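You operate a simulated robot arm through the tools that you are given. There is no shell and no other tool. Be economical: measure what you need, move in short steps, check, and stop when the job is done.

You run a simulated two-armed robot. Do the job below in one go: nothing can be reset, and whatever is moved stays where it is left.

JOB
Pick up the binder from the left end of the steel bench with one hand, pass it to the other hand and put it on the hood of the wide processor.

It is judged by the outcome, as a careful person would: the job done as asked, and still so three seconds after it is handed in. It fails if anything else is knocked over, pushed out of place, dropped, spilled or broken.

ROBOT AND FRAMES
Two 7-joint arms with two-finger parallel grippers on one trunk, on a base that drives. Base frame: it is fixed to the floor where the robot stands at the start and does not move with it; the origin is under the middle of the robot, x ahead of it, y to its left, z up; the surface under the hand at the start is at about z = 760. Lengths are in mm, angles in degrees, forces in N, time in s.
The left shoulder is at the start at [70, 177, 1095], the right one opposite. With the tool pointing down near the work surface each hand reaches from about 280 to 720 mm from the robot's upright axis, wherever it stands, measured 20 degrees to its own side. Places, roughly: hood of the wide processor (40x20 cm) [720, 4160, 1100]. Payload 3.43 kg a hand.
The TCP of each hand is the grasp point between the finger pads, 30 mm short of the fingertips. In the tool frame z runs along the fingers and y along their closing line. The gripper opens to 94 mm. The fingers are 28 mm wide and 10 mm thick; the gripper's body (50 by 96 mm) begins 55 mm behind the TCP.
Orientation is that of the tool frame in the base frame, as [roll, pitch, yaw] about the fixed x, y, z axes, in that order (R = Rz(yaw) Ry(pitch) Rx(roll)). With the fingers straight down and closing along the base's y, the tool's x points along the base's -x, its y along +y and its z along -z.

CONTROLS
- The arms move only by the tool apply_moves. It takes "left_deltas", "right_deltas" or both (then of equal length, played together; a hand with none holds still); each is a list of rows, each an object of numbers (a shift or turn left out is 0, a gripper value left out holds the last): "dx", "dy", "dz": the shift along the tool's x, y, z in mm; "wx", "wy", "wz": the turn, a rotation vector about the tool's x, y, z in degrees; "grip": the gripper command, from -1 (fully open) to 1 (shut), values between in proportion. In form: [{"dx": .., "dy": .., "dz": .., "wx": .., "wy": .., "wz": .., "grip": ..}, ...]. A call has 1 to 10 rows; each row is the pose to reach, as a shift and turn from the pose commanded when the call began, along the tool's axes at that moment. Rows are played at 5 a second. More than 50 mm and 8.6 degrees between two rows, or a gripper value outside its range, and nothing of the call is played. A pose out of reach is approached as far as the arm can. The call stops where the force on the tool passes 40 N (or 10 N more than at its start, if that is more) or the arm is blocked; 0.2 s more then pass. The fingers move at their own pace (about 153 mm/s each) and stop on an object; they squeeze with about 38 N. The grip force told is the motor's: it shows also when the fingers shut on nothing. Time passes only in rows, and 0.2 s behind the last, so rows that repeat a pose let the fingers close. The reply holds the time, the measured pose of the TCP, the force on the tool along the base axes, the opening and the grip force, in the units named above and with some noise, with the torque about the TCP (base axes, N m) and any sound that the robot's microphone picked up, and new pictures: "pictures" is both (left out), scene, wrist or none (wrist: the cameras of the hands that moved).
- Cameras (640 x 400 px; columns grow to the right, rows downward): "scene" is now at [136.6, 13.3, 1412.6]; the picture's right is [0.15, -0.99, 0.00], its down [-0.58, -0.09, -0.81] and it looks along [0.80, 0.12, -0.59] (base axes); focal length 291 px, centre (320, 200). "left" rides on the left gripper at [76, -14, -102] in its tool frame; the picture's right is [0.18, 0.98, 0.00], its down [-0.75, 0.14, -0.64] and it looks along [-0.63, 0.12, 0.77] (tool axes); focal length 243 px, centre (320, 200). "right" rides on the right gripper at [76, 14, -103] in its tool frame; the picture's right is [-0.18, 0.98, 0.00], its down [-0.75, -0.14, -0.64] and it looks along [-0.63, -0.12, 0.77] (tool axes); focal length 243 px, centre (320, 200). There is no depth. A picture from a camera that has moved, and an enlarged one, comes with that camera's place and axes in the base frame and with its lens.
- slide_trunk(by): slides the trunk up (or, below 0, down) by that many mm; the arms and the scene camera ride with it, the base frame stays. It gives what a move gives, with no picture.
- steer(legs): drives the robot by 1 to 6 legs, each [ahead, turn to the left] in mm and degrees, along the robot's own axes; the way and the turn of a leg run together, so that a leg with both is an arc; at most 1500 mm and 180 degrees a leg. The arms and the cameras ride along, it lands a little off, and it stops where it bumps. It gives what a move gives, and a new picture of the scene camera.
- head_to(pan, tilt): turns the head with the scene camera to pan (to the left, within 86 degrees either way) and tilt (down, from -29 to 69), counted from straight ahead of the robot. It gives what a move gives, and a new picture of the scene camera.
- inspect(camera, box): a new picture of the part [left, top, right, bottom] of that camera's present view, enlarged. The clock stands still meanwhile.
- sign_off(): hands the job in; it is judged then, once.

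Go step by step. Nothing tells you exact positions but the pictures and the camera data: compare them with the known pose of the tool, close in by small moves and look again before you grip or let go. The budget is 120 turns and 260 pictures, counting those below and the enlarged ones. Unless the task says otherwise, let go and move clear before handing in.

The tools are called after "Emit:" as name(argument=value, ...) on one line, values as JSON. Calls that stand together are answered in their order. apply_moves: Moves the arms, as the interface text tells. Its arguments: {"type":"object","properties":{"left_deltas":{"type":"array","items":{"type":"object","properties":{"dx":{"type":"number"},"dy":{"type":"number"},"dz":{"type":"number"},"wx":{"type":"number"},"wy":{"type":"number"},"wz":{"type":"number"},"grip":{"type":"number"}}}},"right_deltas":{"type":"array","items":{"type":"object","properties":{"dx":{"type":"number"},"dy":{"type":"number"},"dz":{"type":"number"},"wx":{"type":"number"},"wy":{"type":"number"},"wz":{"type":"number"},"grip":{"type":"number"}}}},"pictures":{"type":"string","enum":["both","scene","wrist","none"]}},"required":[]} The other tools are called the same way: slide_trunk (by) slides the trunk up or down; steer (legs) drives the base; head_to (pan, tilt) turns the head that bears the scene camera; inspect (camera, box) takes an enlarged picture of a part of a camera's view; sign_off () hands the job in.

At the start:

```text
time: 0.0
left_tcp_pos: [514.3, 283.0, 1091.0]
left_tool_rot: [-179.9, 0.0, -180.0]
left_ft_force: [-0.7, 0.0, -0.1]
left_torque: [-0.02, 0.02, 0.03]
left_grip_width: 94.0
left_gripper_force: 0.1
right_tcp_pos: [390.9, -162.5, 1028.8]
right_tool_rot: [180.0, 0.0, -180.0]
right_ft_force: [0.4, -0.4, 0.3]
right_torque: [0.02, -0.03, 0.02]
right_grip_width: 93.7
right_gripper_force: 0.0
trunk travel left (down, up): [-675.0, 165.0]
robot x, y, heading: [4.6, 0.8, -0.1]
head pan, tilt: [8.8, 36.2]
```

scene: 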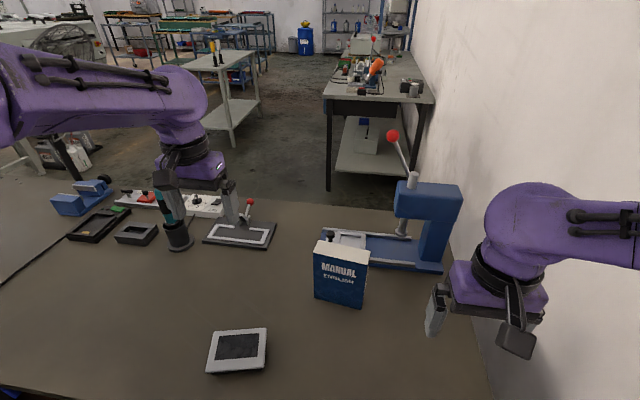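
right: 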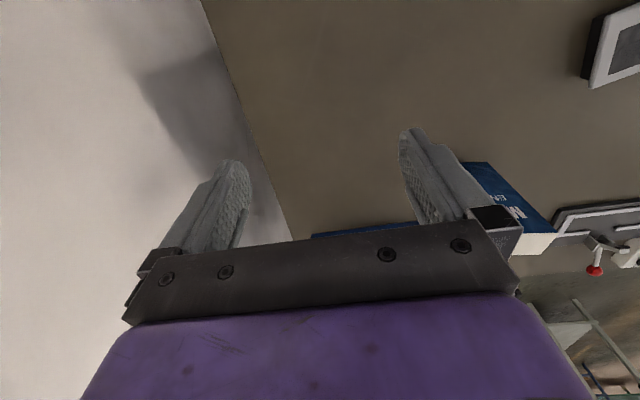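
left: 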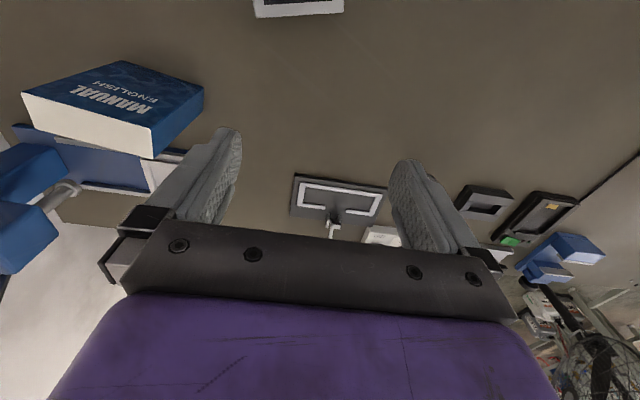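

I see a bench with a blue manual in front of me. The wide processor is about 4 m to my left, so I'll turn the head to look for it, the steel bench and the binder.

Emit:
head_to(pan=60, tilt=20)

Emit:
head_to(pan=86, tilt=15)

Emit:
head_to(pan=25, tilt=10)

```text
time: 1.2
left_tcp_pos: [514.1, 283.2, 1091.1]
left_tool_rot: [-180.0, -0.1, -180.0]
left_ft_force: [0.2, -0.2, -0.1]
left_torque: [0.01, -0.01, 0.01]
left_grip_width: 93.9
left_gripper_force: 0.0
right_tcp_pos: [392.2, -162.7, 1028.6]
right_tool_rot: [180.0, 0.0, 180.0]
right_ft_force: [-0.8, -0.4, 0.5]
right_torque: [0.03, -0.01, -0.01]
right_grip_width: 93.7
right_gripper_force: 0.0
trunk travel left (down, up): [-675.0, 165.0]
robot x, y, heading: [1.9, 0.9, -0.1]
head pan, tilt: [60.0, 20.0]
camera scene: at [96.9, 80.5, 1438.3], right [0.87, -0.5, 0.0], down [-0.17, -0.3, -0.94], along [0.47, 0.81, -0.34], focal length 291 px, centre (320, 200)
```

scene: 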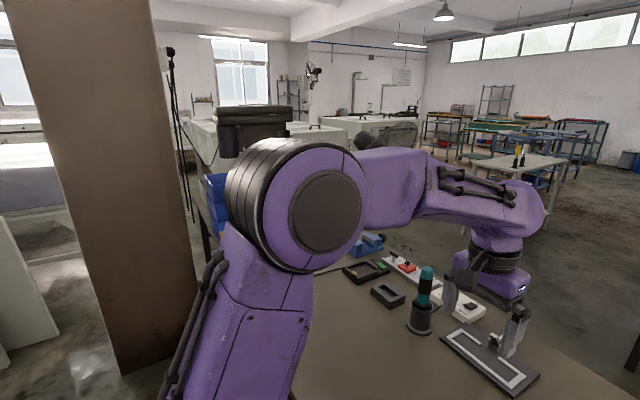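

```text
time: 2.1
left_tcp_pos: [514.1, 282.4, 1092.2]
left_tool_rot: [-180.0, 0.0, 180.0]
left_ft_force: [-0.6, 0.0, -0.4]
left_torque: [-0.02, -0.01, 0.01]
left_grip_width: 93.9
left_gripper_force: 0.1
right_tcp_pos: [391.0, -163.2, 1028.8]
right_tool_rot: [180.0, 0.0, 180.0]
right_ft_force: [-0.3, -0.2, 0.5]
right_torque: [-0.02, -0.01, 0.0]
right_grip_width: 94.0
right_gripper_force: 0.0
trunk travel left (down, up): [-675.0, 165.0]
robot x, y, heading: [0.9, 0.2, 0.5]
head pan, tilt: [85.9, 15.0]
camera scene: at [57.0, 93.1, 1446.5], right [1.0, -0.07, 0.0], down [-0.02, -0.26, -0.97], along [0.07, 0.96, -0.26], focal length 291 px, centre (320, 200)
```

scene: 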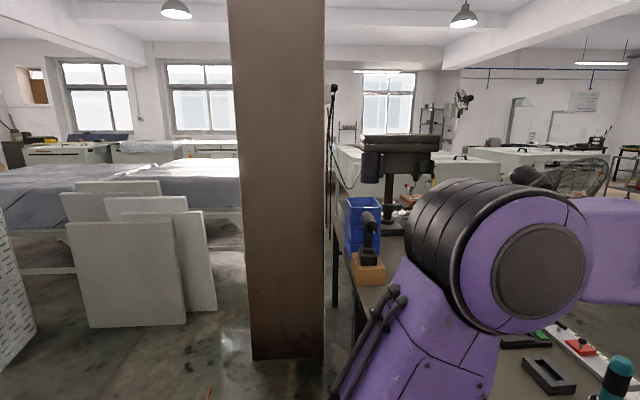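

```text
time: 3.4
left_tcp_pos: [513.7, 282.1, 1089.4]
left_tool_rot: [179.9, -0.1, -180.0]
left_ft_force: [0.7, -0.2, 0.1]
left_torque: [-0.01, 0.0, -0.02]
left_grip_width: 94.0
left_gripper_force: 0.1
right_tcp_pos: [392.1, -162.7, 1027.9]
right_tool_rot: [-179.9, 0.0, 180.0]
right_ft_force: [0.7, 0.5, 0.7]
right_torque: [0.0, -0.03, 0.01]
right_grip_width: 93.7
right_gripper_force: 0.0
trunk travel left (down, up): [-675.0, 165.0]
robot x, y, heading: [-1.4, -0.6, 0.1]
head pan, tilt: [25.0, 10.0]
camera scene: at [134.5, 39.3, 1454.6], right [0.42, -0.91, 0.0], down [-0.16, -0.07, -0.98], along [0.89, 0.42, -0.17], focal length 291 px, centre (320, 200)
```

scene: 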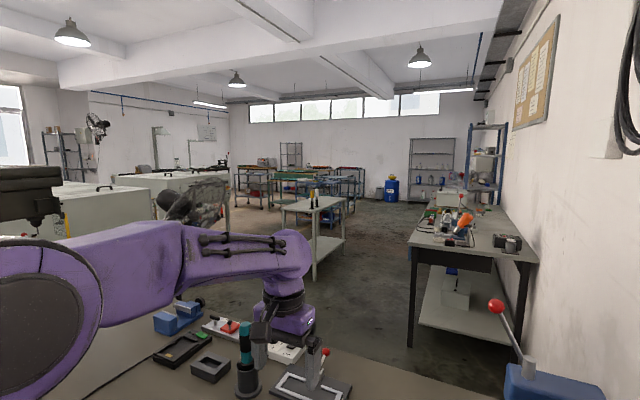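

The bench here carries a "MANUAL" and several tools. Other benches are visible, so I'll zoom in to find the steel bench and any other binder.

Emit:
inspect(camera="scene", box=[400, 170, 560, 270])

Emit:
inspect(camera="scene", box=[220, 140, 380, 240])

Emit:
head_to(pan=-60, tilt=20)

Emit:
head_to(pan=70, tilt=40)

```text
4.00 times, centred on (480, 220) of scene
camera zoom: at [134.5, 39.3, 1454.6], right [0.42, -0.91, 0.0], down [-0.16, -0.07, -0.98], along [0.89, 0.42, -0.17], focal length 1164 px, centre (-320, 120)
```

zoom: 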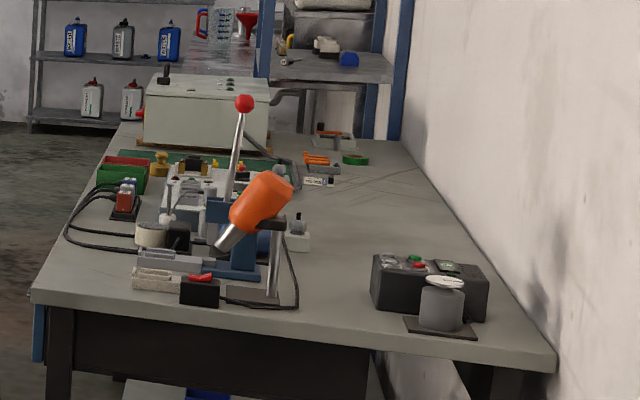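

```text
4.00 times, centred on (300, 190) of scene
camera zoom: at [134.5, 39.3, 1454.6], right [0.42, -0.91, 0.0], down [-0.16, -0.07, -0.98], along [0.89, 0.42, -0.17], focal length 1164 px, centre (400, 240)
```

zoom: 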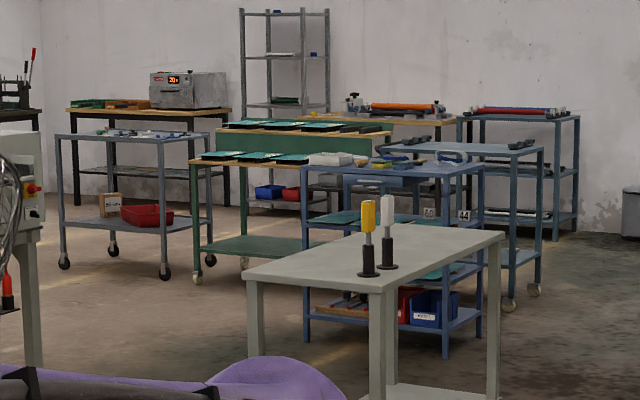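

```text
time: 5.0
left_tcp_pos: [513.9, 283.6, 1091.9]
left_tool_rot: [180.0, 0.0, -179.9]
left_ft_force: [-0.4, 0.2, 0.3]
left_torque: [-0.01, 0.0, -0.01]
left_grip_width: 94.0
left_gripper_force: 0.0
right_tcp_pos: [391.2, -164.3, 1028.1]
right_tool_rot: [-180.0, 0.0, 180.0]
right_ft_force: [-0.2, -0.7, -0.4]
right_torque: [-0.01, 0.01, -0.01]
right_grip_width: 93.8
right_gripper_force: 0.1
trunk travel left (down, up): [-675.0, 165.0]
robot x, y, heading: [-3.0, -1.6, -0.1]
head pan, tilt: [-60.0, 20.0]
camera scene: at [96.9, -80.7, 1438.3], right [-0.87, -0.5, 0.0], down [-0.17, 0.3, -0.94], along [0.47, -0.81, -0.34], focal length 291 px, centre (320, 200)
```

scene: 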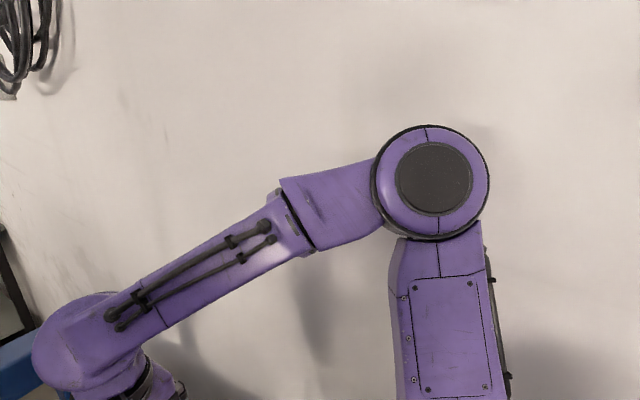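

```text
time: 7.1
left_tcp_pos: [513.7, 282.6, 1090.6]
left_tool_rot: [180.0, 0.0, 179.9]
left_ft_force: [0.1, -0.3, -0.7]
left_torque: [0.02, -0.02, 0.0]
left_grip_width: 93.8
left_gripper_force: 0.1
right_tcp_pos: [391.3, -163.3, 1027.9]
right_tool_rot: [-180.0, 0.0, 179.9]
right_ft_force: [-0.4, 0.2, -0.5]
right_torque: [-0.01, 0.02, 0.04]
right_grip_width: 93.9
right_gripper_force: 0.1
trunk travel left (down, up): [-675.0, 165.0]
robot x, y, heading: [-0.7, 3.6, -0.0]
head pan, tilt: [70.0, 40.0]
camera scene: at [79.4, 79.8, 1406.9], right [0.94, -0.34, 0.0], down [-0.22, -0.6, -0.77], along [0.26, 0.72, -0.64], focal length 291 px, centre (320, 200)
```

scene: 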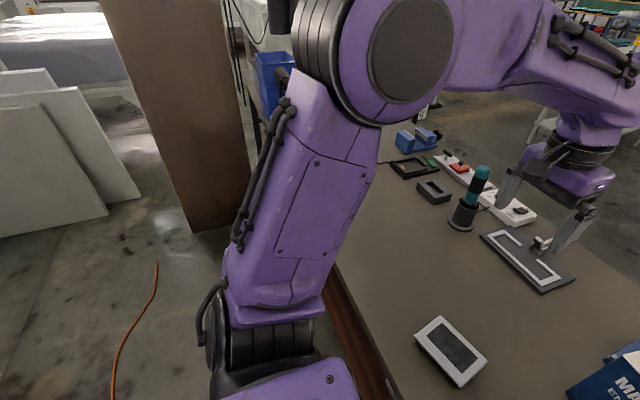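

The MANUAL stands straight ahead of me at about (595, 30). The left end of the bench is hidden by my arm, so I'll turn left in place to check it before committing.

Emit:
steer(legs=[[0, 55]])

Emit:
head_to(pan=5, tilt=20)

```text
time: 10.0
left_tcp_pos: [62.1, 584.2, 1090.7]
left_tool_rot: [179.9, 0.0, -124.8]
left_ft_force: [0.6, -0.2, 1.1]
left_torque: [0.03, -0.01, 0.0]
left_grip_width: 94.1
left_gripper_force: 0.1
right_tcp_pos: [356.9, 227.6, 1029.0]
right_tool_rot: [-179.9, 0.0, -124.8]
right_ft_force: [0.0, -0.3, -0.5]
right_torque: [0.01, -0.02, -0.02]
right_grip_width: 94.1
right_gripper_force: 0.1
trunk travel left (down, up): [-675.0, 165.0]
robot x, y, heading: [2.1, 0.1, 55.3]
head pan, tilt: [70.0, 40.0]
camera scene: at [-20.1, 110.6, 1406.9], right [0.82, 0.57, 0.0], down [0.37, -0.53, -0.77], along [-0.44, 0.63, -0.64], focal length 291 px, centre (320, 200)
```

scene: 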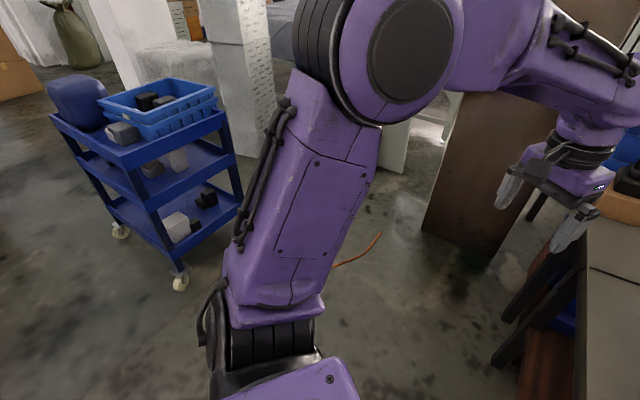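

```text
time: 11.3
left_tcp_pos: [61.5, 582.9, 1090.0]
left_tool_rot: [180.0, 0.0, -124.9]
left_ft_force: [-0.1, 0.7, -0.1]
left_torque: [0.0, -0.01, -0.01]
left_grip_width: 93.8
left_gripper_force: 0.2
right_tcp_pos: [357.4, 227.3, 1028.3]
right_tool_rot: [-180.0, 0.0, -124.9]
right_ft_force: [0.1, 0.3, 0.0]
right_torque: [0.03, -0.03, 0.03]
right_grip_width: 93.9
right_gripper_force: 0.1
trunk travel left (down, up): [-675.0, 165.0]
robot x, y, heading: [1.7, 1.0, 54.9]
head pan, tilt: [5.0, 20.0]
camera scene: at [75.1, 121.8, 1438.3], right [0.87, -0.5, 0.0], down [-0.17, -0.3, -0.94], along [0.47, 0.81, -0.34], focal length 291 px, centre (320, 200)
```

scene: 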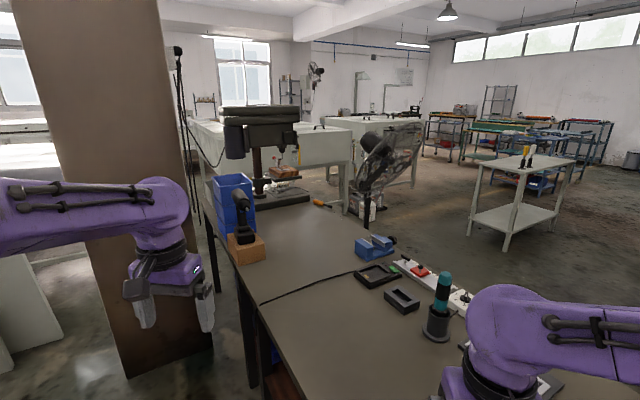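

At this bench's far end I see a drill press, blue bins and a wooden block, but no binder. I'll zoom on the other surfaces and look the other way too.

Emit:
inspect(camera="scene", box=[180, 80, 440, 240])

Emit:
head_to(pan=60, tilt=15)

Emit:
head_to(pan=-40, tilt=35)

```text
2.46 times, centred on (310, 160) of scene
camera zoom: at [75.1, 121.8, 1438.3], right [0.87, -0.5, 0.0], down [-0.17, -0.3, -0.94], along [0.47, 0.81, -0.34], focal length 717 px, centre (345, 298)
```

zoom: 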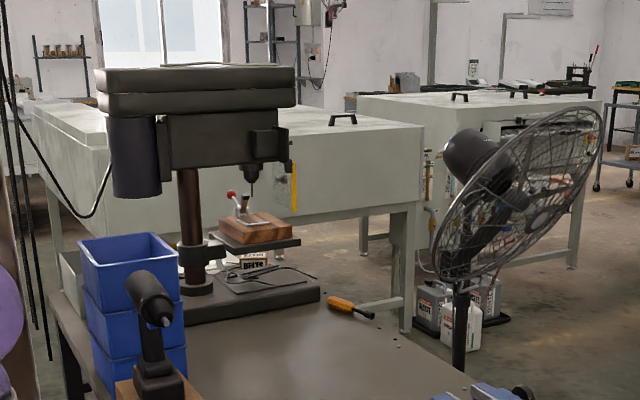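

```text
time: 12.6
left_tcp_pos: [61.6, 584.3, 1091.0]
left_tool_rot: [180.0, 0.0, -124.8]
left_ft_force: [0.5, 0.6, -0.2]
left_torque: [-0.03, -0.02, 0.0]
left_grip_width: 94.2
left_gripper_force: 0.1
right_tcp_pos: [356.8, 228.7, 1028.5]
right_tool_rot: [-180.0, 0.0, -124.9]
right_ft_force: [0.2, 0.3, -0.5]
right_torque: [0.02, -0.03, 0.03]
right_grip_width: 93.7
right_gripper_force: 0.0
trunk travel left (down, up): [-675.0, 165.0]
robot x, y, heading: [-2.2, 0.3, 55.3]
head pan, tilt: [60.0, 15.0]
camera scene: at [-10.7, 125.7, 1446.5], right [0.91, 0.42, 0.0], down [0.11, -0.23, -0.97], along [-0.41, 0.88, -0.26], focal length 291 px, centre (320, 200)
```

scene: 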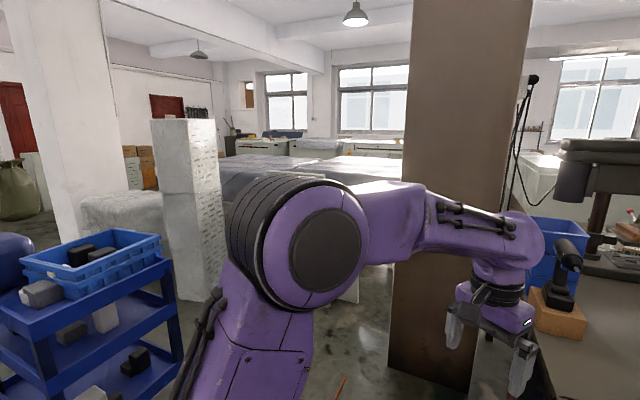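

```text
time: 14.3
left_tcp_pos: [61.9, 584.5, 1090.7]
left_tool_rot: [-180.0, 0.0, -124.8]
left_ft_force: [0.1, -0.9, -0.4]
left_torque: [0.03, 0.02, 0.0]
left_grip_width: 93.8
left_gripper_force: 0.0
right_tcp_pos: [358.3, 227.2, 1028.1]
right_tool_rot: [180.0, 0.0, -124.9]
right_ft_force: [0.0, -0.1, 0.9]
right_torque: [0.03, 0.02, -0.01]
right_grip_width: 94.1
right_gripper_force: 0.0
trunk travel left (down, up): [-675.0, 165.0]
robot x, y, heading: [-0.2, 0.1, 54.8]
head pan, tilt: [-40.0, 35.0]
camera scene: at [113.8, 64.1, 1414.5], right [0.26, -0.97, 0.0], down [-0.55, -0.15, -0.82], along [0.79, 0.21, -0.57], focal length 291 px, centre (320, 200)
```

scene: 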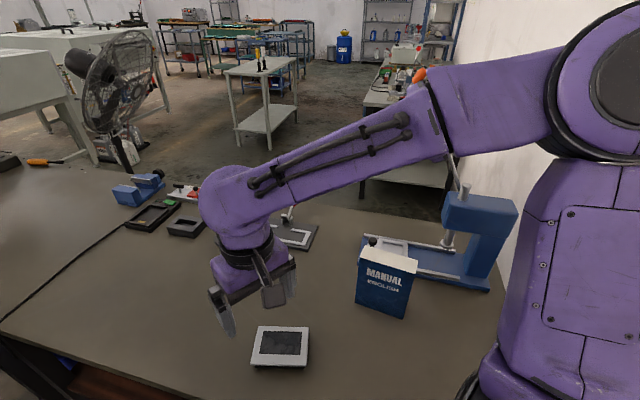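

The only binder I can find is the blue MANUAL straight ahead, so I'll take that one. A floor check shows the way to the processor will be winding. For now I'll turn back and measure the binder.

Emit:
steer(legs=[[0, -55]])

Emit:
head_to(pan=-5, tilt=50)

Emit:
inspect(camera="scene", box=[220, 80, 460, 230])

Emit:
inspect(camera="left", box=[0, 0, 320, 200])

```text
time: 17.2
left_tcp_pos: [515.2, 278.4, 1090.8]
left_tool_rot: [180.0, 0.1, 179.6]
left_ft_force: [-0.3, -0.4, 0.7]
left_torque: [0.0, 0.01, 0.02]
left_grip_width: 93.9
left_gripper_force: 0.0
right_tcp_pos: [390.6, -166.1, 1029.6]
right_tool_rot: [-179.9, 0.0, 179.6]
right_ft_force: [0.1, -0.8, 0.2]
right_torque: [-0.02, 0.01, -0.01]
right_grip_width: 94.0
right_gripper_force: 0.0
trunk travel left (down, up): [-675.0, 165.0]
robot x, y, heading: [0.9, 0.1, -0.4]
head pan, tilt: [-40.0, 35.0]
camera scene: at [117.3, -57.5, 1414.5], right [-0.65, -0.76, 0.0], down [-0.44, 0.37, -0.82], along [0.62, -0.53, -0.57], focal length 291 px, centre (320, 200)
```

scene: 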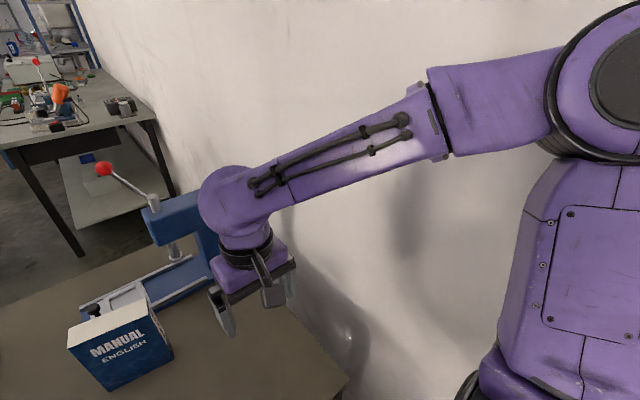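

```text
time: 18.2
left_tcp_pos: [515.2, 280.8, 1091.3]
left_tool_rot: [179.9, 0.0, 179.6]
left_ft_force: [0.9, -0.5, 0.2]
left_torque: [-0.03, 0.0, -0.01]
left_grip_width: 94.2
left_gripper_force: 0.1
right_tcp_pos: [389.8, -166.5, 1029.3]
right_tool_rot: [-180.0, -0.1, 179.7]
right_ft_force: [0.3, 0.0, 0.6]
right_torque: [-0.03, -0.02, 0.02]
right_grip_width: 94.1
right_gripper_force: 0.1
trunk travel left (down, up): [-675.0, 165.0]
robot x, y, heading: [-1.6, 4.8, -0.5]
head pan, tilt: [-5.0, 50.0]
camera scene: at [127.0, -7.8, 1392.8], right [-0.1, -1.0, 0.0], down [-0.76, 0.07, -0.64], along [0.64, -0.06, -0.77], focal length 291 px, centre (320, 200)
```

scene: 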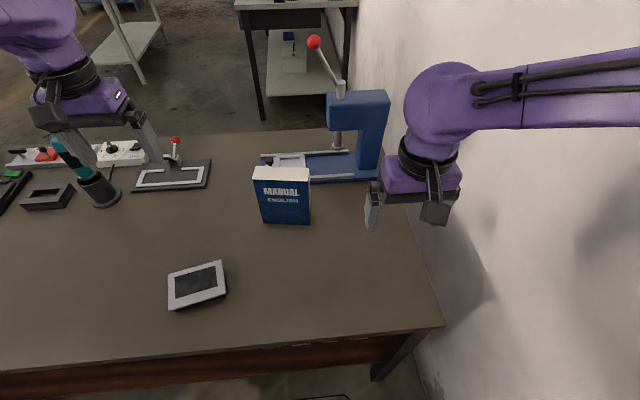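

```text
2.67 times, centred on (340, 155) of scene
camera zoom: at [127.0, -7.8, 1392.8], right [-0.1, -1.0, 0.0], down [-0.76, 0.07, -0.64], along [0.64, -0.06, -0.77], focal length 776 px, centre (267, 320)
```

zoom: 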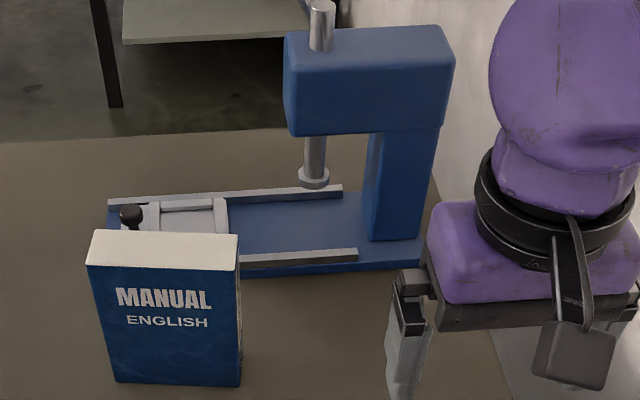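

```text
2.00 times, centred on (160, 100) of left
camera zoom: at [440.2, 266.0, 1192.2], right [-0.18, 0.98, 0.0], down [0.75, 0.14, 0.64], along [0.63, 0.11, -0.77], focal length 485 px, centre (640, 400)
```

zoom: 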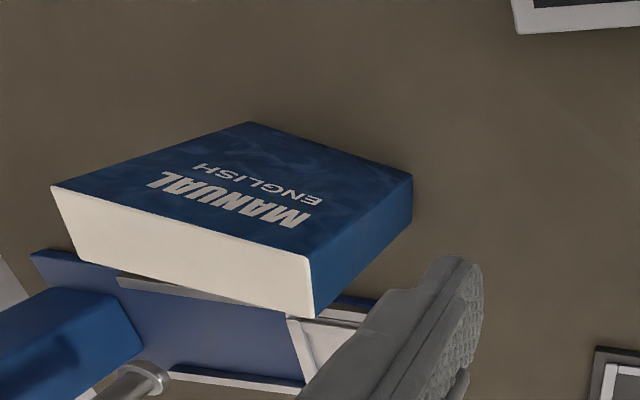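

The binder stands upright near (597, 36). It's about 125 wide, 42 thick and 170 tall, yawed about -8°. I'll bring the right hand above its right half, with the closing line across the thickness.

Emit:
apply_moves(right_deltas=[{"dx": -20, "dy": 17, "wz": -8.2}, {"dx": -40, "dy": 34, "wz": -16.4}, {"dx": -61, "dy": 51, "wz": -24.6}, {"dx": -81, "dy": 68, "wz": -32.8}, {"dx": -101, "dy": 85, "wz": -41}, {"dx": -122, "dy": 101, "wz": -49.2}, {"dx": -142, "dy": 118, "wz": -57.4}, {"dx": -162, "dy": 135, "wz": -65.6}, {"dx": -183, "dy": 152, "wz": -73.8}, {"dx": -203, "dy": 169, "wz": -82}])

```text
time: 20.4
left_tcp_pos: [516.9, 279.9, 1090.0]
left_tool_rot: [-179.9, 0.0, 179.6]
left_ft_force: [0.3, -0.3, 0.1]
left_torque: [-0.03, -0.03, 0.0]
left_grip_width: 94.1
left_gripper_force: 0.0
right_tcp_pos: [594.6, 1.1, 1028.7]
right_tool_rot: [179.8, -0.2, -98.2]
right_ft_force: [0.5, 0.3, 0.2]
right_torque: [0.0, -0.03, -0.02]
right_grip_width: 93.9
right_gripper_force: 0.0
trunk travel left (down, up): [-675.0, 165.0]
robot x, y, heading: [-1.6, 0.4, -0.4]
head pan, tilt: [-5.0, 50.0]
camera scene: at [128.2, -6.6, 1392.6], right [-0.09, -1.0, 0.0], down [-0.76, 0.07, -0.64], along [0.64, -0.06, -0.77], focal length 291 px, centre (320, 200)
camera right: at [569.5, -72.4, 1131.6], right [-0.95, 0.32, 0.0], down [0.25, 0.73, 0.64], along [0.21, 0.61, -0.77], focal length 243 px, centre (320, 200)
```

scene: 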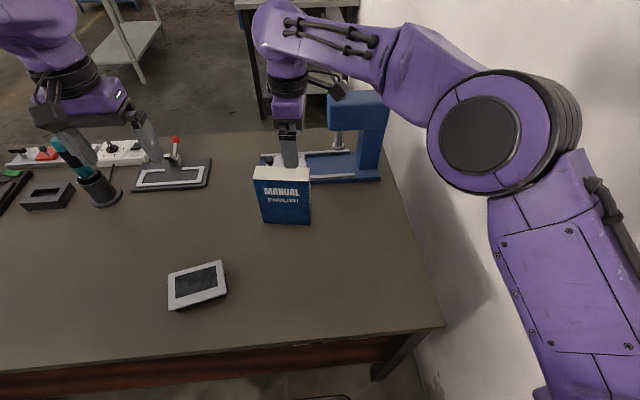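
right: 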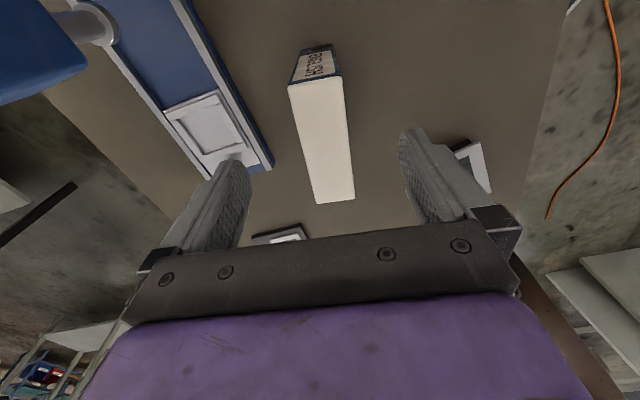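

The wrist view confirms the binder's top centre at about (600, 35) with the hand lined up. I'll lower the right hand with the fingers either side of the binder.

Emit:
apply_moves(right_deltas=[{"dz": 40, "wz": -0.8}, {"dz": 80, "wz": -0.8}, {"dz": 115, "wz": -0.8}, {"dz": 143, "wz": -0.8}, {"dz": 143, "wz": -0.8}])

```text
time: 21.6
left_tcp_pos: [516.1, 279.2, 1090.6]
left_tool_rot: [-179.9, -0.1, 179.7]
left_ft_force: [0.5, 1.1, 0.8]
left_torque: [-0.01, 0.01, -0.02]
left_grip_width: 93.9
left_gripper_force: 0.0
right_tcp_pos: [593.2, 0.2, 887.1]
right_tool_rot: [179.9, 0.0, -97.5]
right_ft_force: [0.1, 0.0, 0.1]
right_torque: [-0.03, 0.01, -0.01]
right_grip_width: 94.0
right_gripper_force: 0.0
trunk travel left (down, up): [-675.0, 165.0]
robot x, y, heading: [-1.0, -2.0, -0.4]
head pan, tilt: [-5.0, 50.0]
camera scene: at [126.5, -7.7, 1392.8], right [-0.09, -1.0, 0.0], down [-0.76, 0.07, -0.64], along [0.64, -0.06, -0.77], focal length 291 px, centre (320, 200)
camera right: at [568.6, -74.0, 990.6], right [-0.95, 0.31, 0.0], down [0.24, 0.73, 0.64], along [0.2, 0.61, -0.77], focal length 243 px, centre (320, 200)
```

scene: 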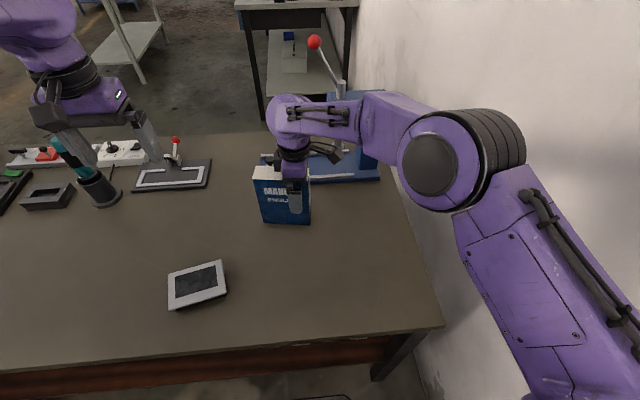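
right: 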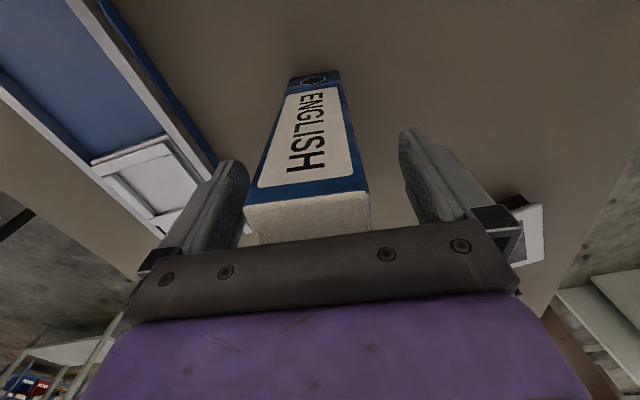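

It's clearly a binder: the spine label is visible and it sits between the fingers. I'll trim the yaw and close.

Emit:
apply_moves(right_deltas=[{"dy": -4, "wz": 1.8, "grip": -1}, {"dy": -4, "wz": 1.8, "grip": 0.2}, {"dy": -4, "wz": 1.8, "grip": 1}, {"dy": -4, "wz": 1.8, "grip": 1}, {"dy": -4, "wz": 1.8, "grip": 1}])

```text
time: 22.8
left_tcp_pos: [516.3, 278.3, 1091.3]
left_tool_rot: [-180.0, 0.0, 179.6]
left_ft_force: [-0.5, 0.1, 0.8]
left_torque: [0.0, 0.0, 0.01]
left_grip_width: 94.0
left_gripper_force: 0.2
right_tcp_pos: [598.3, 0.0, 887.6]
right_tool_rot: [179.9, 0.0, -99.4]
right_ft_force: [-1.3, 0.3, -0.7]
right_torque: [0.19, -0.02, 0.05]
right_grip_width: 48.1
right_gripper_force: 38.5
trunk travel left (down, up): [-675.0, 165.0]
robot x, y, heading: [2.9, -4.1, -0.3]
head pan, tilt: [-5.0, 50.0]
camera scene: at [127.0, -7.6, 1392.7], right [-0.09, -1.0, 0.0], down [-0.76, 0.07, -0.64], along [0.64, -0.06, -0.77], focal length 291 px, centre (320, 200)
camera right: at [571.2, -73.2, 990.3], right [-0.94, 0.34, 0.0], down [0.26, 0.72, 0.64], along [0.22, 0.6, -0.77], focal length 243 px, centre (320, 200)
```

scene: 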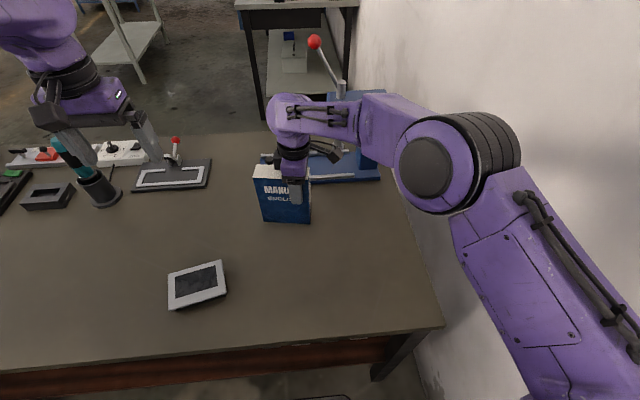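
right: 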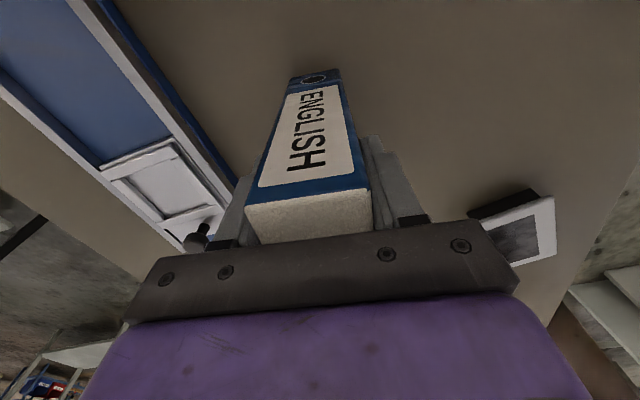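

The grip holds at 48 mm and 38 N. Next I'll lift straight up and check the weight.

Emit:
apply_moves(right_deltas=[{"dz": -15}, {"dz": -40}, {"dz": -80}, {"dz": -120}, {"dz": -160}, {"dz": -190}, {"dz": -190}])

```text
time: 24.4
left_tcp_pos: [517.5, 278.2, 1091.1]
left_tool_rot: [180.0, 0.0, 179.6]
left_ft_force: [-0.3, -0.5, -0.4]
left_torque: [0.01, -0.04, 0.0]
left_grip_width: 93.8
left_gripper_force: 0.1
right_tcp_pos: [597.9, -0.1, 1076.2]
right_tool_rot: [179.9, 0.0, -99.4]
right_ft_force: [-0.5, 0.1, -3.8]
right_torque: [-0.11, 0.01, -0.05]
right_grip_width: 48.1
right_gripper_force: 37.8
trunk travel left (down, up): [-675.0, 165.0]
robot x, y, heading: [-0.9, -1.4, -0.4]
head pan, tilt: [-5.0, 50.0]
camera scene: at [127.9, -7.6, 1392.6], right [-0.09, -1.0, 0.0], down [-0.76, 0.07, -0.64], along [0.64, -0.06, -0.77], focal length 291 px, centre (320, 200)
camera right: at [571.4, -73.6, 1179.9], right [-0.94, 0.34, 0.0], down [0.26, 0.72, 0.64], along [0.22, 0.6, -0.77], focal length 243 px, centre (320, 200)
```

scene: 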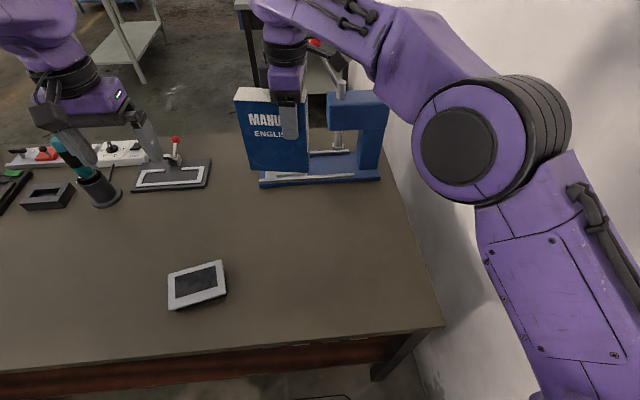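
right: 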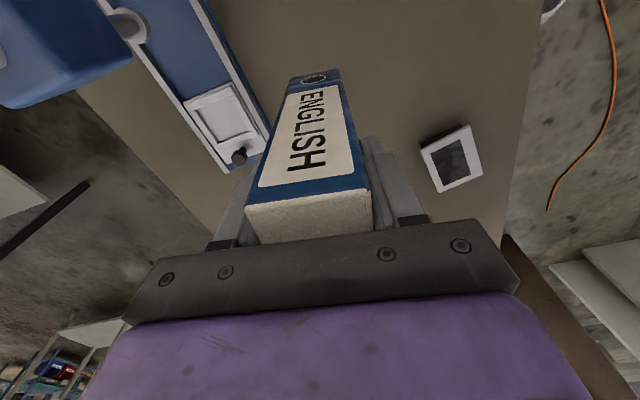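

The binder weighs only about 0.4 kg. I'll pull it back to a handover spot near (480, -30, 1110) while swinging the left hand to match it, closing along x.

Emit:
apply_moves(right_deltas=[{"dx": 5, "dy": 11, "dz": -3, "wz": -1}, {"dx": 10, "dy": 22, "dz": -7, "wz": -2}, {"dx": 15, "dy": 33, "dz": -10, "wz": -3}, {"dx": 20, "dy": 45, "dz": -14, "wz": -4}, {"dx": 24, "dy": 56, "dz": -17, "wz": -5}, {"dx": 29, "dy": 67, "dz": -20, "wz": -6}, {"dx": 34, "dy": 78, "dz": -24, "wz": -7}, {"dx": 39, "dy": 89, "dz": -27, "wz": -8}, {"dx": 44, "dy": 100, "dz": -31, "wz": -9}, {"dx": 49, "dy": 112, "dz": -34, "wz": -9.4}], left_deltas=[{"dx": 4, "dy": -8, "dz": -10, "wz": 8.5}, {"dx": 8, "dy": -16, "dz": -20, "wz": 17}, {"dx": 11, "dy": -24, "dz": -30, "wz": 25.5}, {"dx": 15, "dy": -32, "dz": -40, "wz": 34}, {"dx": 19, "dy": -40, "dz": -50, "wz": 42.5}, {"dx": 22, "dy": -47, "dz": -60, "wz": 51}, {"dx": 26, "dy": -55, "dz": -70, "wz": 59.5}, {"dx": 30, "dy": -63, "dz": -80, "wz": 68}, {"dx": 33, "dy": -71, "dz": -90, "wz": 76.5}, {"dx": 37, "dy": -79, "dz": -99, "wz": 85}])

```text
time: 26.6
left_tcp_pos: [477.7, 200.1, 1191.2]
left_tool_rot: [179.9, 0.1, 94.5]
left_ft_force: [0.7, 0.0, 1.1]
left_torque: [-0.03, -0.01, 0.01]
left_grip_width: 93.8
left_gripper_force: 0.0
right_tcp_pos: [478.4, -27.8, 1108.8]
right_tool_rot: [-179.9, 0.0, -90.0]
right_ft_force: [-0.1, -0.8, -3.2]
right_torque: [-0.13, 0.0, 0.02]
right_grip_width: 48.2
right_gripper_force: 37.7
trunk travel left (down, up): [-675.0, 165.0]
robot x, y, heading: [2.3, -3.7, -0.1]
head pan, tilt: [-5.0, 50.0]
camera scene: at [126.2, -8.2, 1392.8], right [-0.09, -1.0, 0.0], down [-0.76, 0.07, -0.64], along [0.64, -0.06, -0.77], focal length 291 px, centre (320, 200)
camera right: at [464.1, -105.7, 1213.3], right [-0.98, 0.18, 0.0], down [0.14, 0.75, 0.64], along [0.12, 0.63, -0.77], focal length 243 px, centre (320, 200)
camera left: at [457.6, 274.9, 1292.2], right [0.97, 0.26, 0.0], down [0.2, -0.74, 0.64], along [0.17, -0.62, -0.77], focal length 243 px, centre (320, 200)
```

scene: 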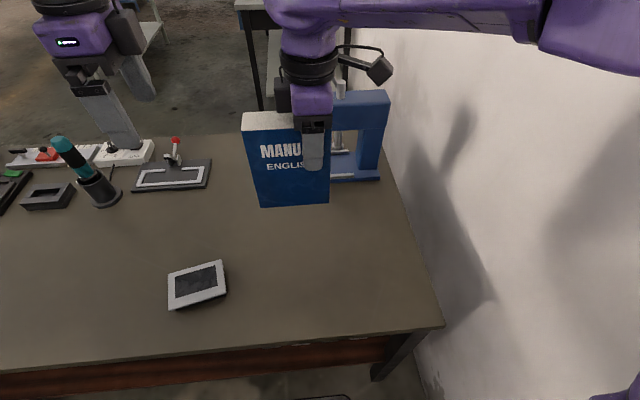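
right: 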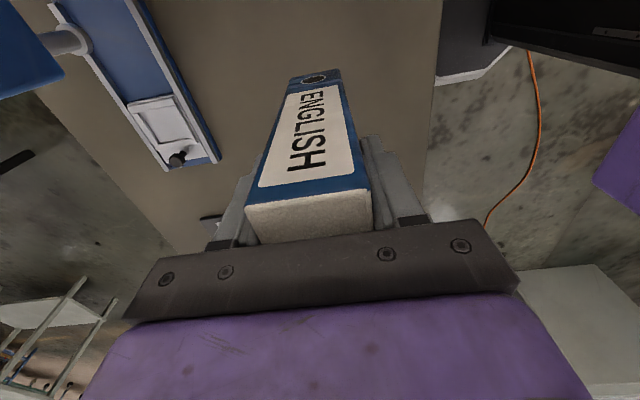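
left: 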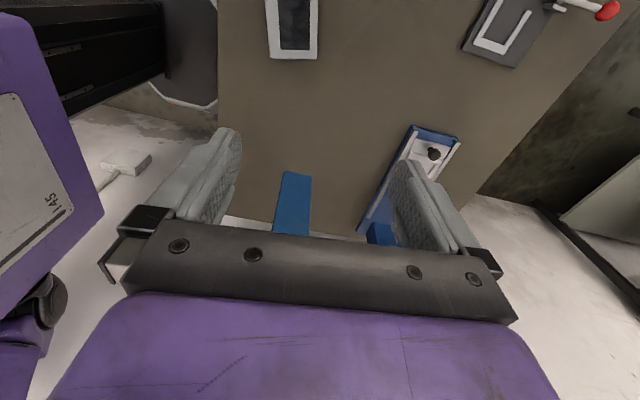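

Both hands are posed well and the binder's left edge is between the left fingers in x. I'll square up the left hand, then tilt it 45° and move to a stand-off point.

Emit:
apply_moves(left_deltas=[{"wz": 4.5}], pictures="none")

Emit:
apply_moves(left_deltas=[{"dx": -13, "wy": -7.5}, {"dx": -26, "wy": -15}, {"dx": -39, "wy": -22.5}, {"dx": -52, "wy": -30}, {"dx": -65, "wy": -37.5}, {"dx": -81, "dz": -6, "wy": -45}])

```text
time: 27.0
left_tcp_pos: [479.5, 200.0, 1189.7]
left_tool_rot: [-180.0, 0.0, 90.0]
left_ft_force: [-0.2, -0.8, -0.7]
left_torque: [0.01, 0.01, 0.01]
left_grip_width: 94.1
left_gripper_force: 0.1
right_tcp_pos: [479.7, -28.1, 1110.0]
right_tool_rot: [180.0, 0.0, -90.0]
right_ft_force: [-0.4, -0.7, -3.5]
right_torque: [-0.12, -0.01, -0.01]
right_grip_width: 48.0
right_gripper_force: 37.7
trunk travel left (down, up): [-675.0, 165.0]
robot x, y, heading: [0.7, -0.0, -0.2]
head pan, tilt: [-5.0, 50.0]
```

```text
time: 28.4
left_tcp_pos: [477.9, 120.3, 1197.2]
left_tool_rot: [180.0, 45.1, 90.2]
left_ft_force: [-1.1, -0.2, 0.5]
left_torque: [-0.01, 0.02, 0.01]
left_grip_width: 93.9
left_gripper_force: 0.1
right_tcp_pos: [480.6, -26.9, 1112.1]
right_tool_rot: [-179.9, 0.0, -90.0]
right_ft_force: [-0.8, -0.3, -3.2]
right_torque: [-0.12, -0.03, 0.0]
right_grip_width: 48.0
right_gripper_force: 37.7
trunk travel left (down, up): [-675.0, 165.0]
robot x, y, heading: [0.5, 2.1, -0.4]
head pan, tilt: [-5.0, 50.0]
camera scene: at [127.7, -7.1, 1392.7], right [-0.09, -1.0, 0.0], down [-0.76, 0.07, -0.64], along [0.64, -0.06, -0.77], focal length 291 px, centre (320, 200)
camera left: at [464.2, 246.4, 1213.4], right [0.98, 0.13, -0.13], down [0.14, -0.08, 0.99], along [0.12, -0.99, -0.09], focal length 243 px, centre (320, 200)
```

scene: 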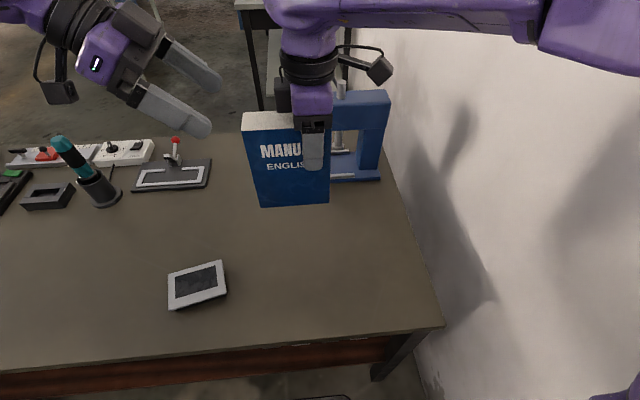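
left: 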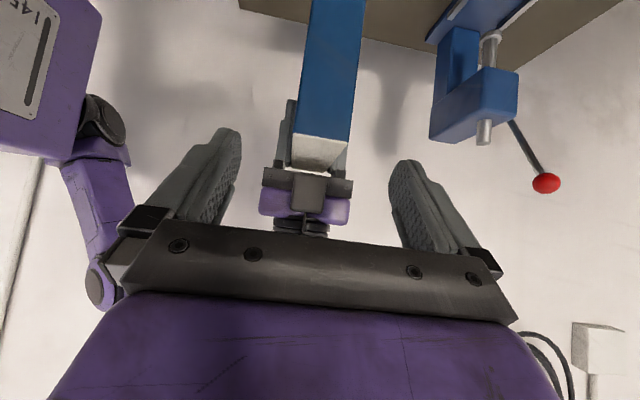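

The left fingers straddle the binder's corner, centred in x. Next I'll advance along the fingers over the corner.

Emit:
apply_moves(left_deltas=[{"dx": -6, "dy": 2, "dz": 30}, {"dx": -6, "dy": 2, "dz": 60}, {"dx": -6, "dy": 2, "dz": 90}, {"dx": -6, "dy": 2, "dz": 112}, {"dx": -6, "dy": 2, "dz": 112}])

```text
time: 29.6
left_tcp_pos: [481.7, 34.8, 1121.1]
left_tool_rot: [180.0, 45.0, 90.1]
left_ft_force: [-0.1, 0.7, -0.1]
left_torque: [0.0, -0.05, -0.01]
left_grip_width: 93.7
left_gripper_force: 0.1
right_tcp_pos: [479.4, -28.0, 1109.7]
right_tool_rot: [180.0, 0.0, -89.9]
right_ft_force: [-0.5, -0.2, -3.7]
right_torque: [-0.12, 0.0, 0.01]
right_grip_width: 48.3
right_gripper_force: 37.9
trunk travel left (down, up): [-675.0, 165.0]
robot x, y, heading: [1.2, 1.0, -0.5]
head pan, tilt: [-5.0, 50.0]
camera scene: at [127.0, -7.1, 1392.7], right [-0.09, -1.0, 0.0], down [-0.76, 0.07, -0.64], along [0.64, -0.06, -0.77], focal length 291 px, centre (320, 200)
camera left: at [466.2, 162.4, 1138.3], right [0.98, 0.13, -0.13], down [0.14, -0.08, 0.99], along [0.12, -0.99, -0.09], focal length 243 px, centre (320, 200)
```

scene: 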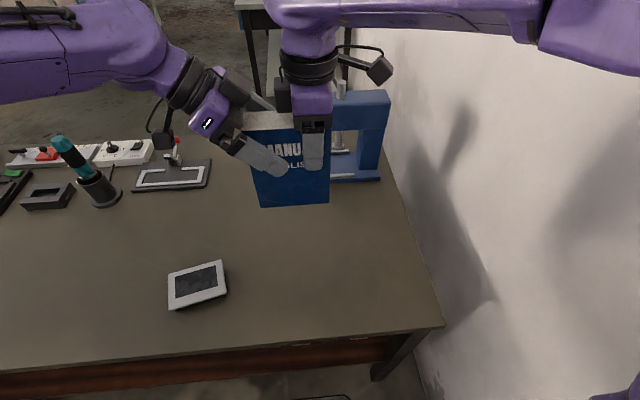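
left: 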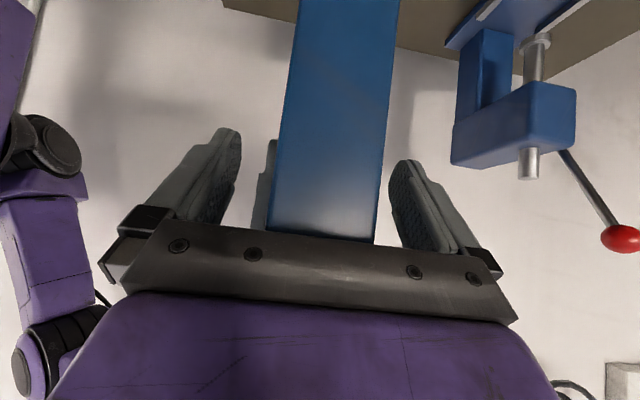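

The left fingers straddle the corner with no contact with the right hand. I'll close the left gripper.

Emit:
apply_moves(left_deltas=[{"dy": -2, "grip": -0.5}, {"dy": -2, "grip": 0.2}, {"dy": -2, "grip": 1}, {"dy": -2, "grip": 1}, {"dy": -2, "grip": 1}])

```text
time: 30.8
left_tcp_pos: [479.7, 34.8, 1120.0]
left_tool_rot: [180.0, 45.0, 90.3]
left_ft_force: [13.9, -1.1, -0.3]
left_torque: [0.41, 0.04, 0.27]
left_grip_width: 47.8
left_gripper_force: 38.2
right_tcp_pos: [480.6, -28.4, 1109.5]
right_tool_rot: [179.9, 0.0, -89.9]
right_ft_force: [-15.5, 1.3, 1.1]
right_torque: [-0.29, -0.22, 0.69]
right_grip_width: 47.9
right_gripper_force: 38.0
trunk travel left (down, up): [-675.0, 165.0]
robot x, y, heading: [-2.6, 2.0, -0.6]
head pan, tilt: [-5.0, 50.0]
camera scene: at [127.4, -7.6, 1392.7], right [-0.09, -1.0, 0.0], down [-0.76, 0.07, -0.64], along [0.64, -0.06, -0.77], focal length 291 px, centre (320, 200)
camera left: at [464.9, 162.3, 1138.2], right [0.98, 0.13, -0.13], down [0.14, -0.08, 0.99], along [0.12, -0.99, -0.1], focal length 243 px, centre (320, 200)
```

scene: 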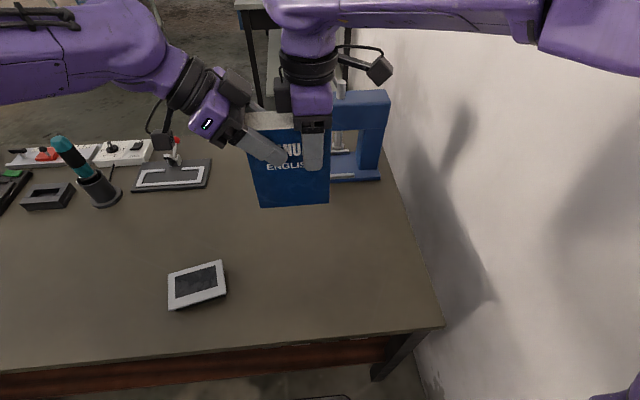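
left: 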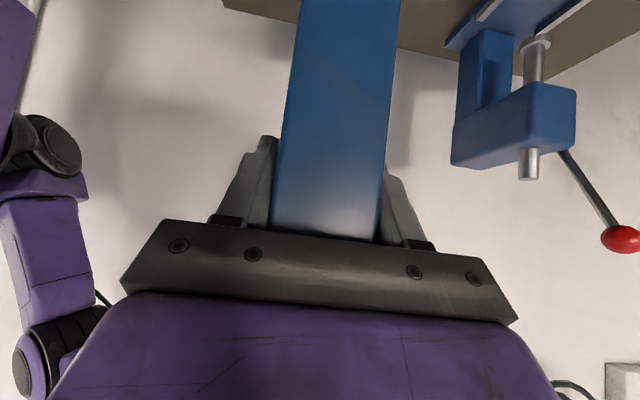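

Both hands hold the binder. I'll open the right hand and back it straight up, clear.

Emit:
apply_moves(right_deltas=[{"grip": -1}, {"grip": -1}, {"grip": -1}, {"dz": -30, "grip": -1}, {"dz": -60, "grip": -1}, {"dz": -100, "grip": -1}, {"dx": 40, "dz": -110, "grip": -1}, {"dx": 80, "dz": -110, "grip": -1}])

```text
time: 32.6
left_tcp_pos: [479.6, 33.3, 1120.2]
left_tool_rot: [-180.0, 44.9, 90.1]
left_ft_force: [-1.0, -0.3, 0.7]
left_torque: [0.11, 0.04, 0.01]
left_grip_width: 48.1
left_gripper_force: 38.0
right_tcp_pos: [480.0, -109.4, 1219.4]
right_tool_rot: [179.9, 0.1, -90.0]
right_ft_force: [0.1, -0.2, -0.2]
right_torque: [0.0, -0.01, 0.03]
right_grip_width: 94.0
right_gripper_force: 0.0
trunk travel left (down, up): [-675.0, 165.0]
robot x, y, heading: [1.6, -2.2, -0.3]
head pan, tilt: [-5.0, 50.0]
camera scene: at [127.0, -10.2, 1392.7], right [-0.09, -1.0, 0.0], down [-0.76, 0.07, -0.64], along [0.64, -0.06, -0.77], focal length 291 px, centre (320, 200)
camera right: at [464.8, -188.2, 1321.9], right [-0.98, 0.18, 0.0], down [0.14, 0.75, 0.64], along [0.12, 0.63, -0.77], focal length 243 px, centre (320, 200)
```

scene: 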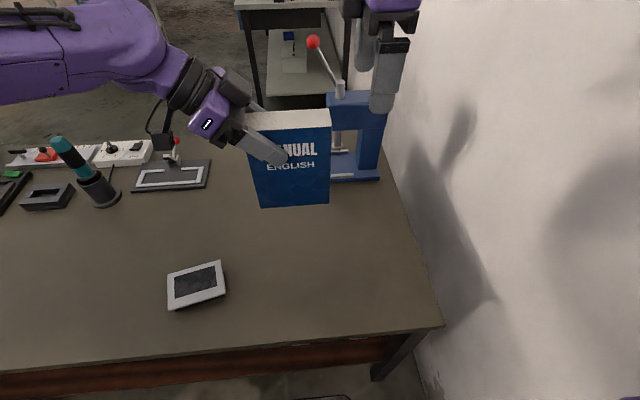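
right: 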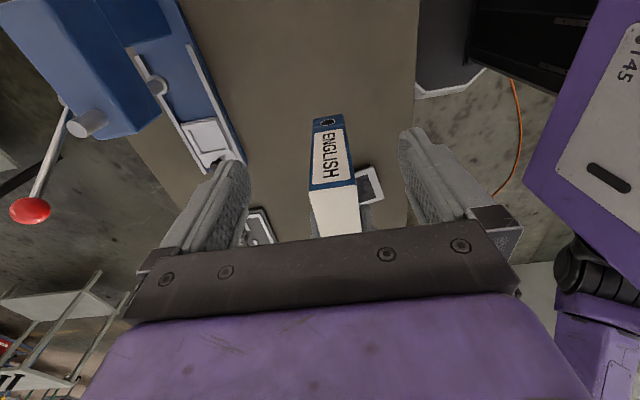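

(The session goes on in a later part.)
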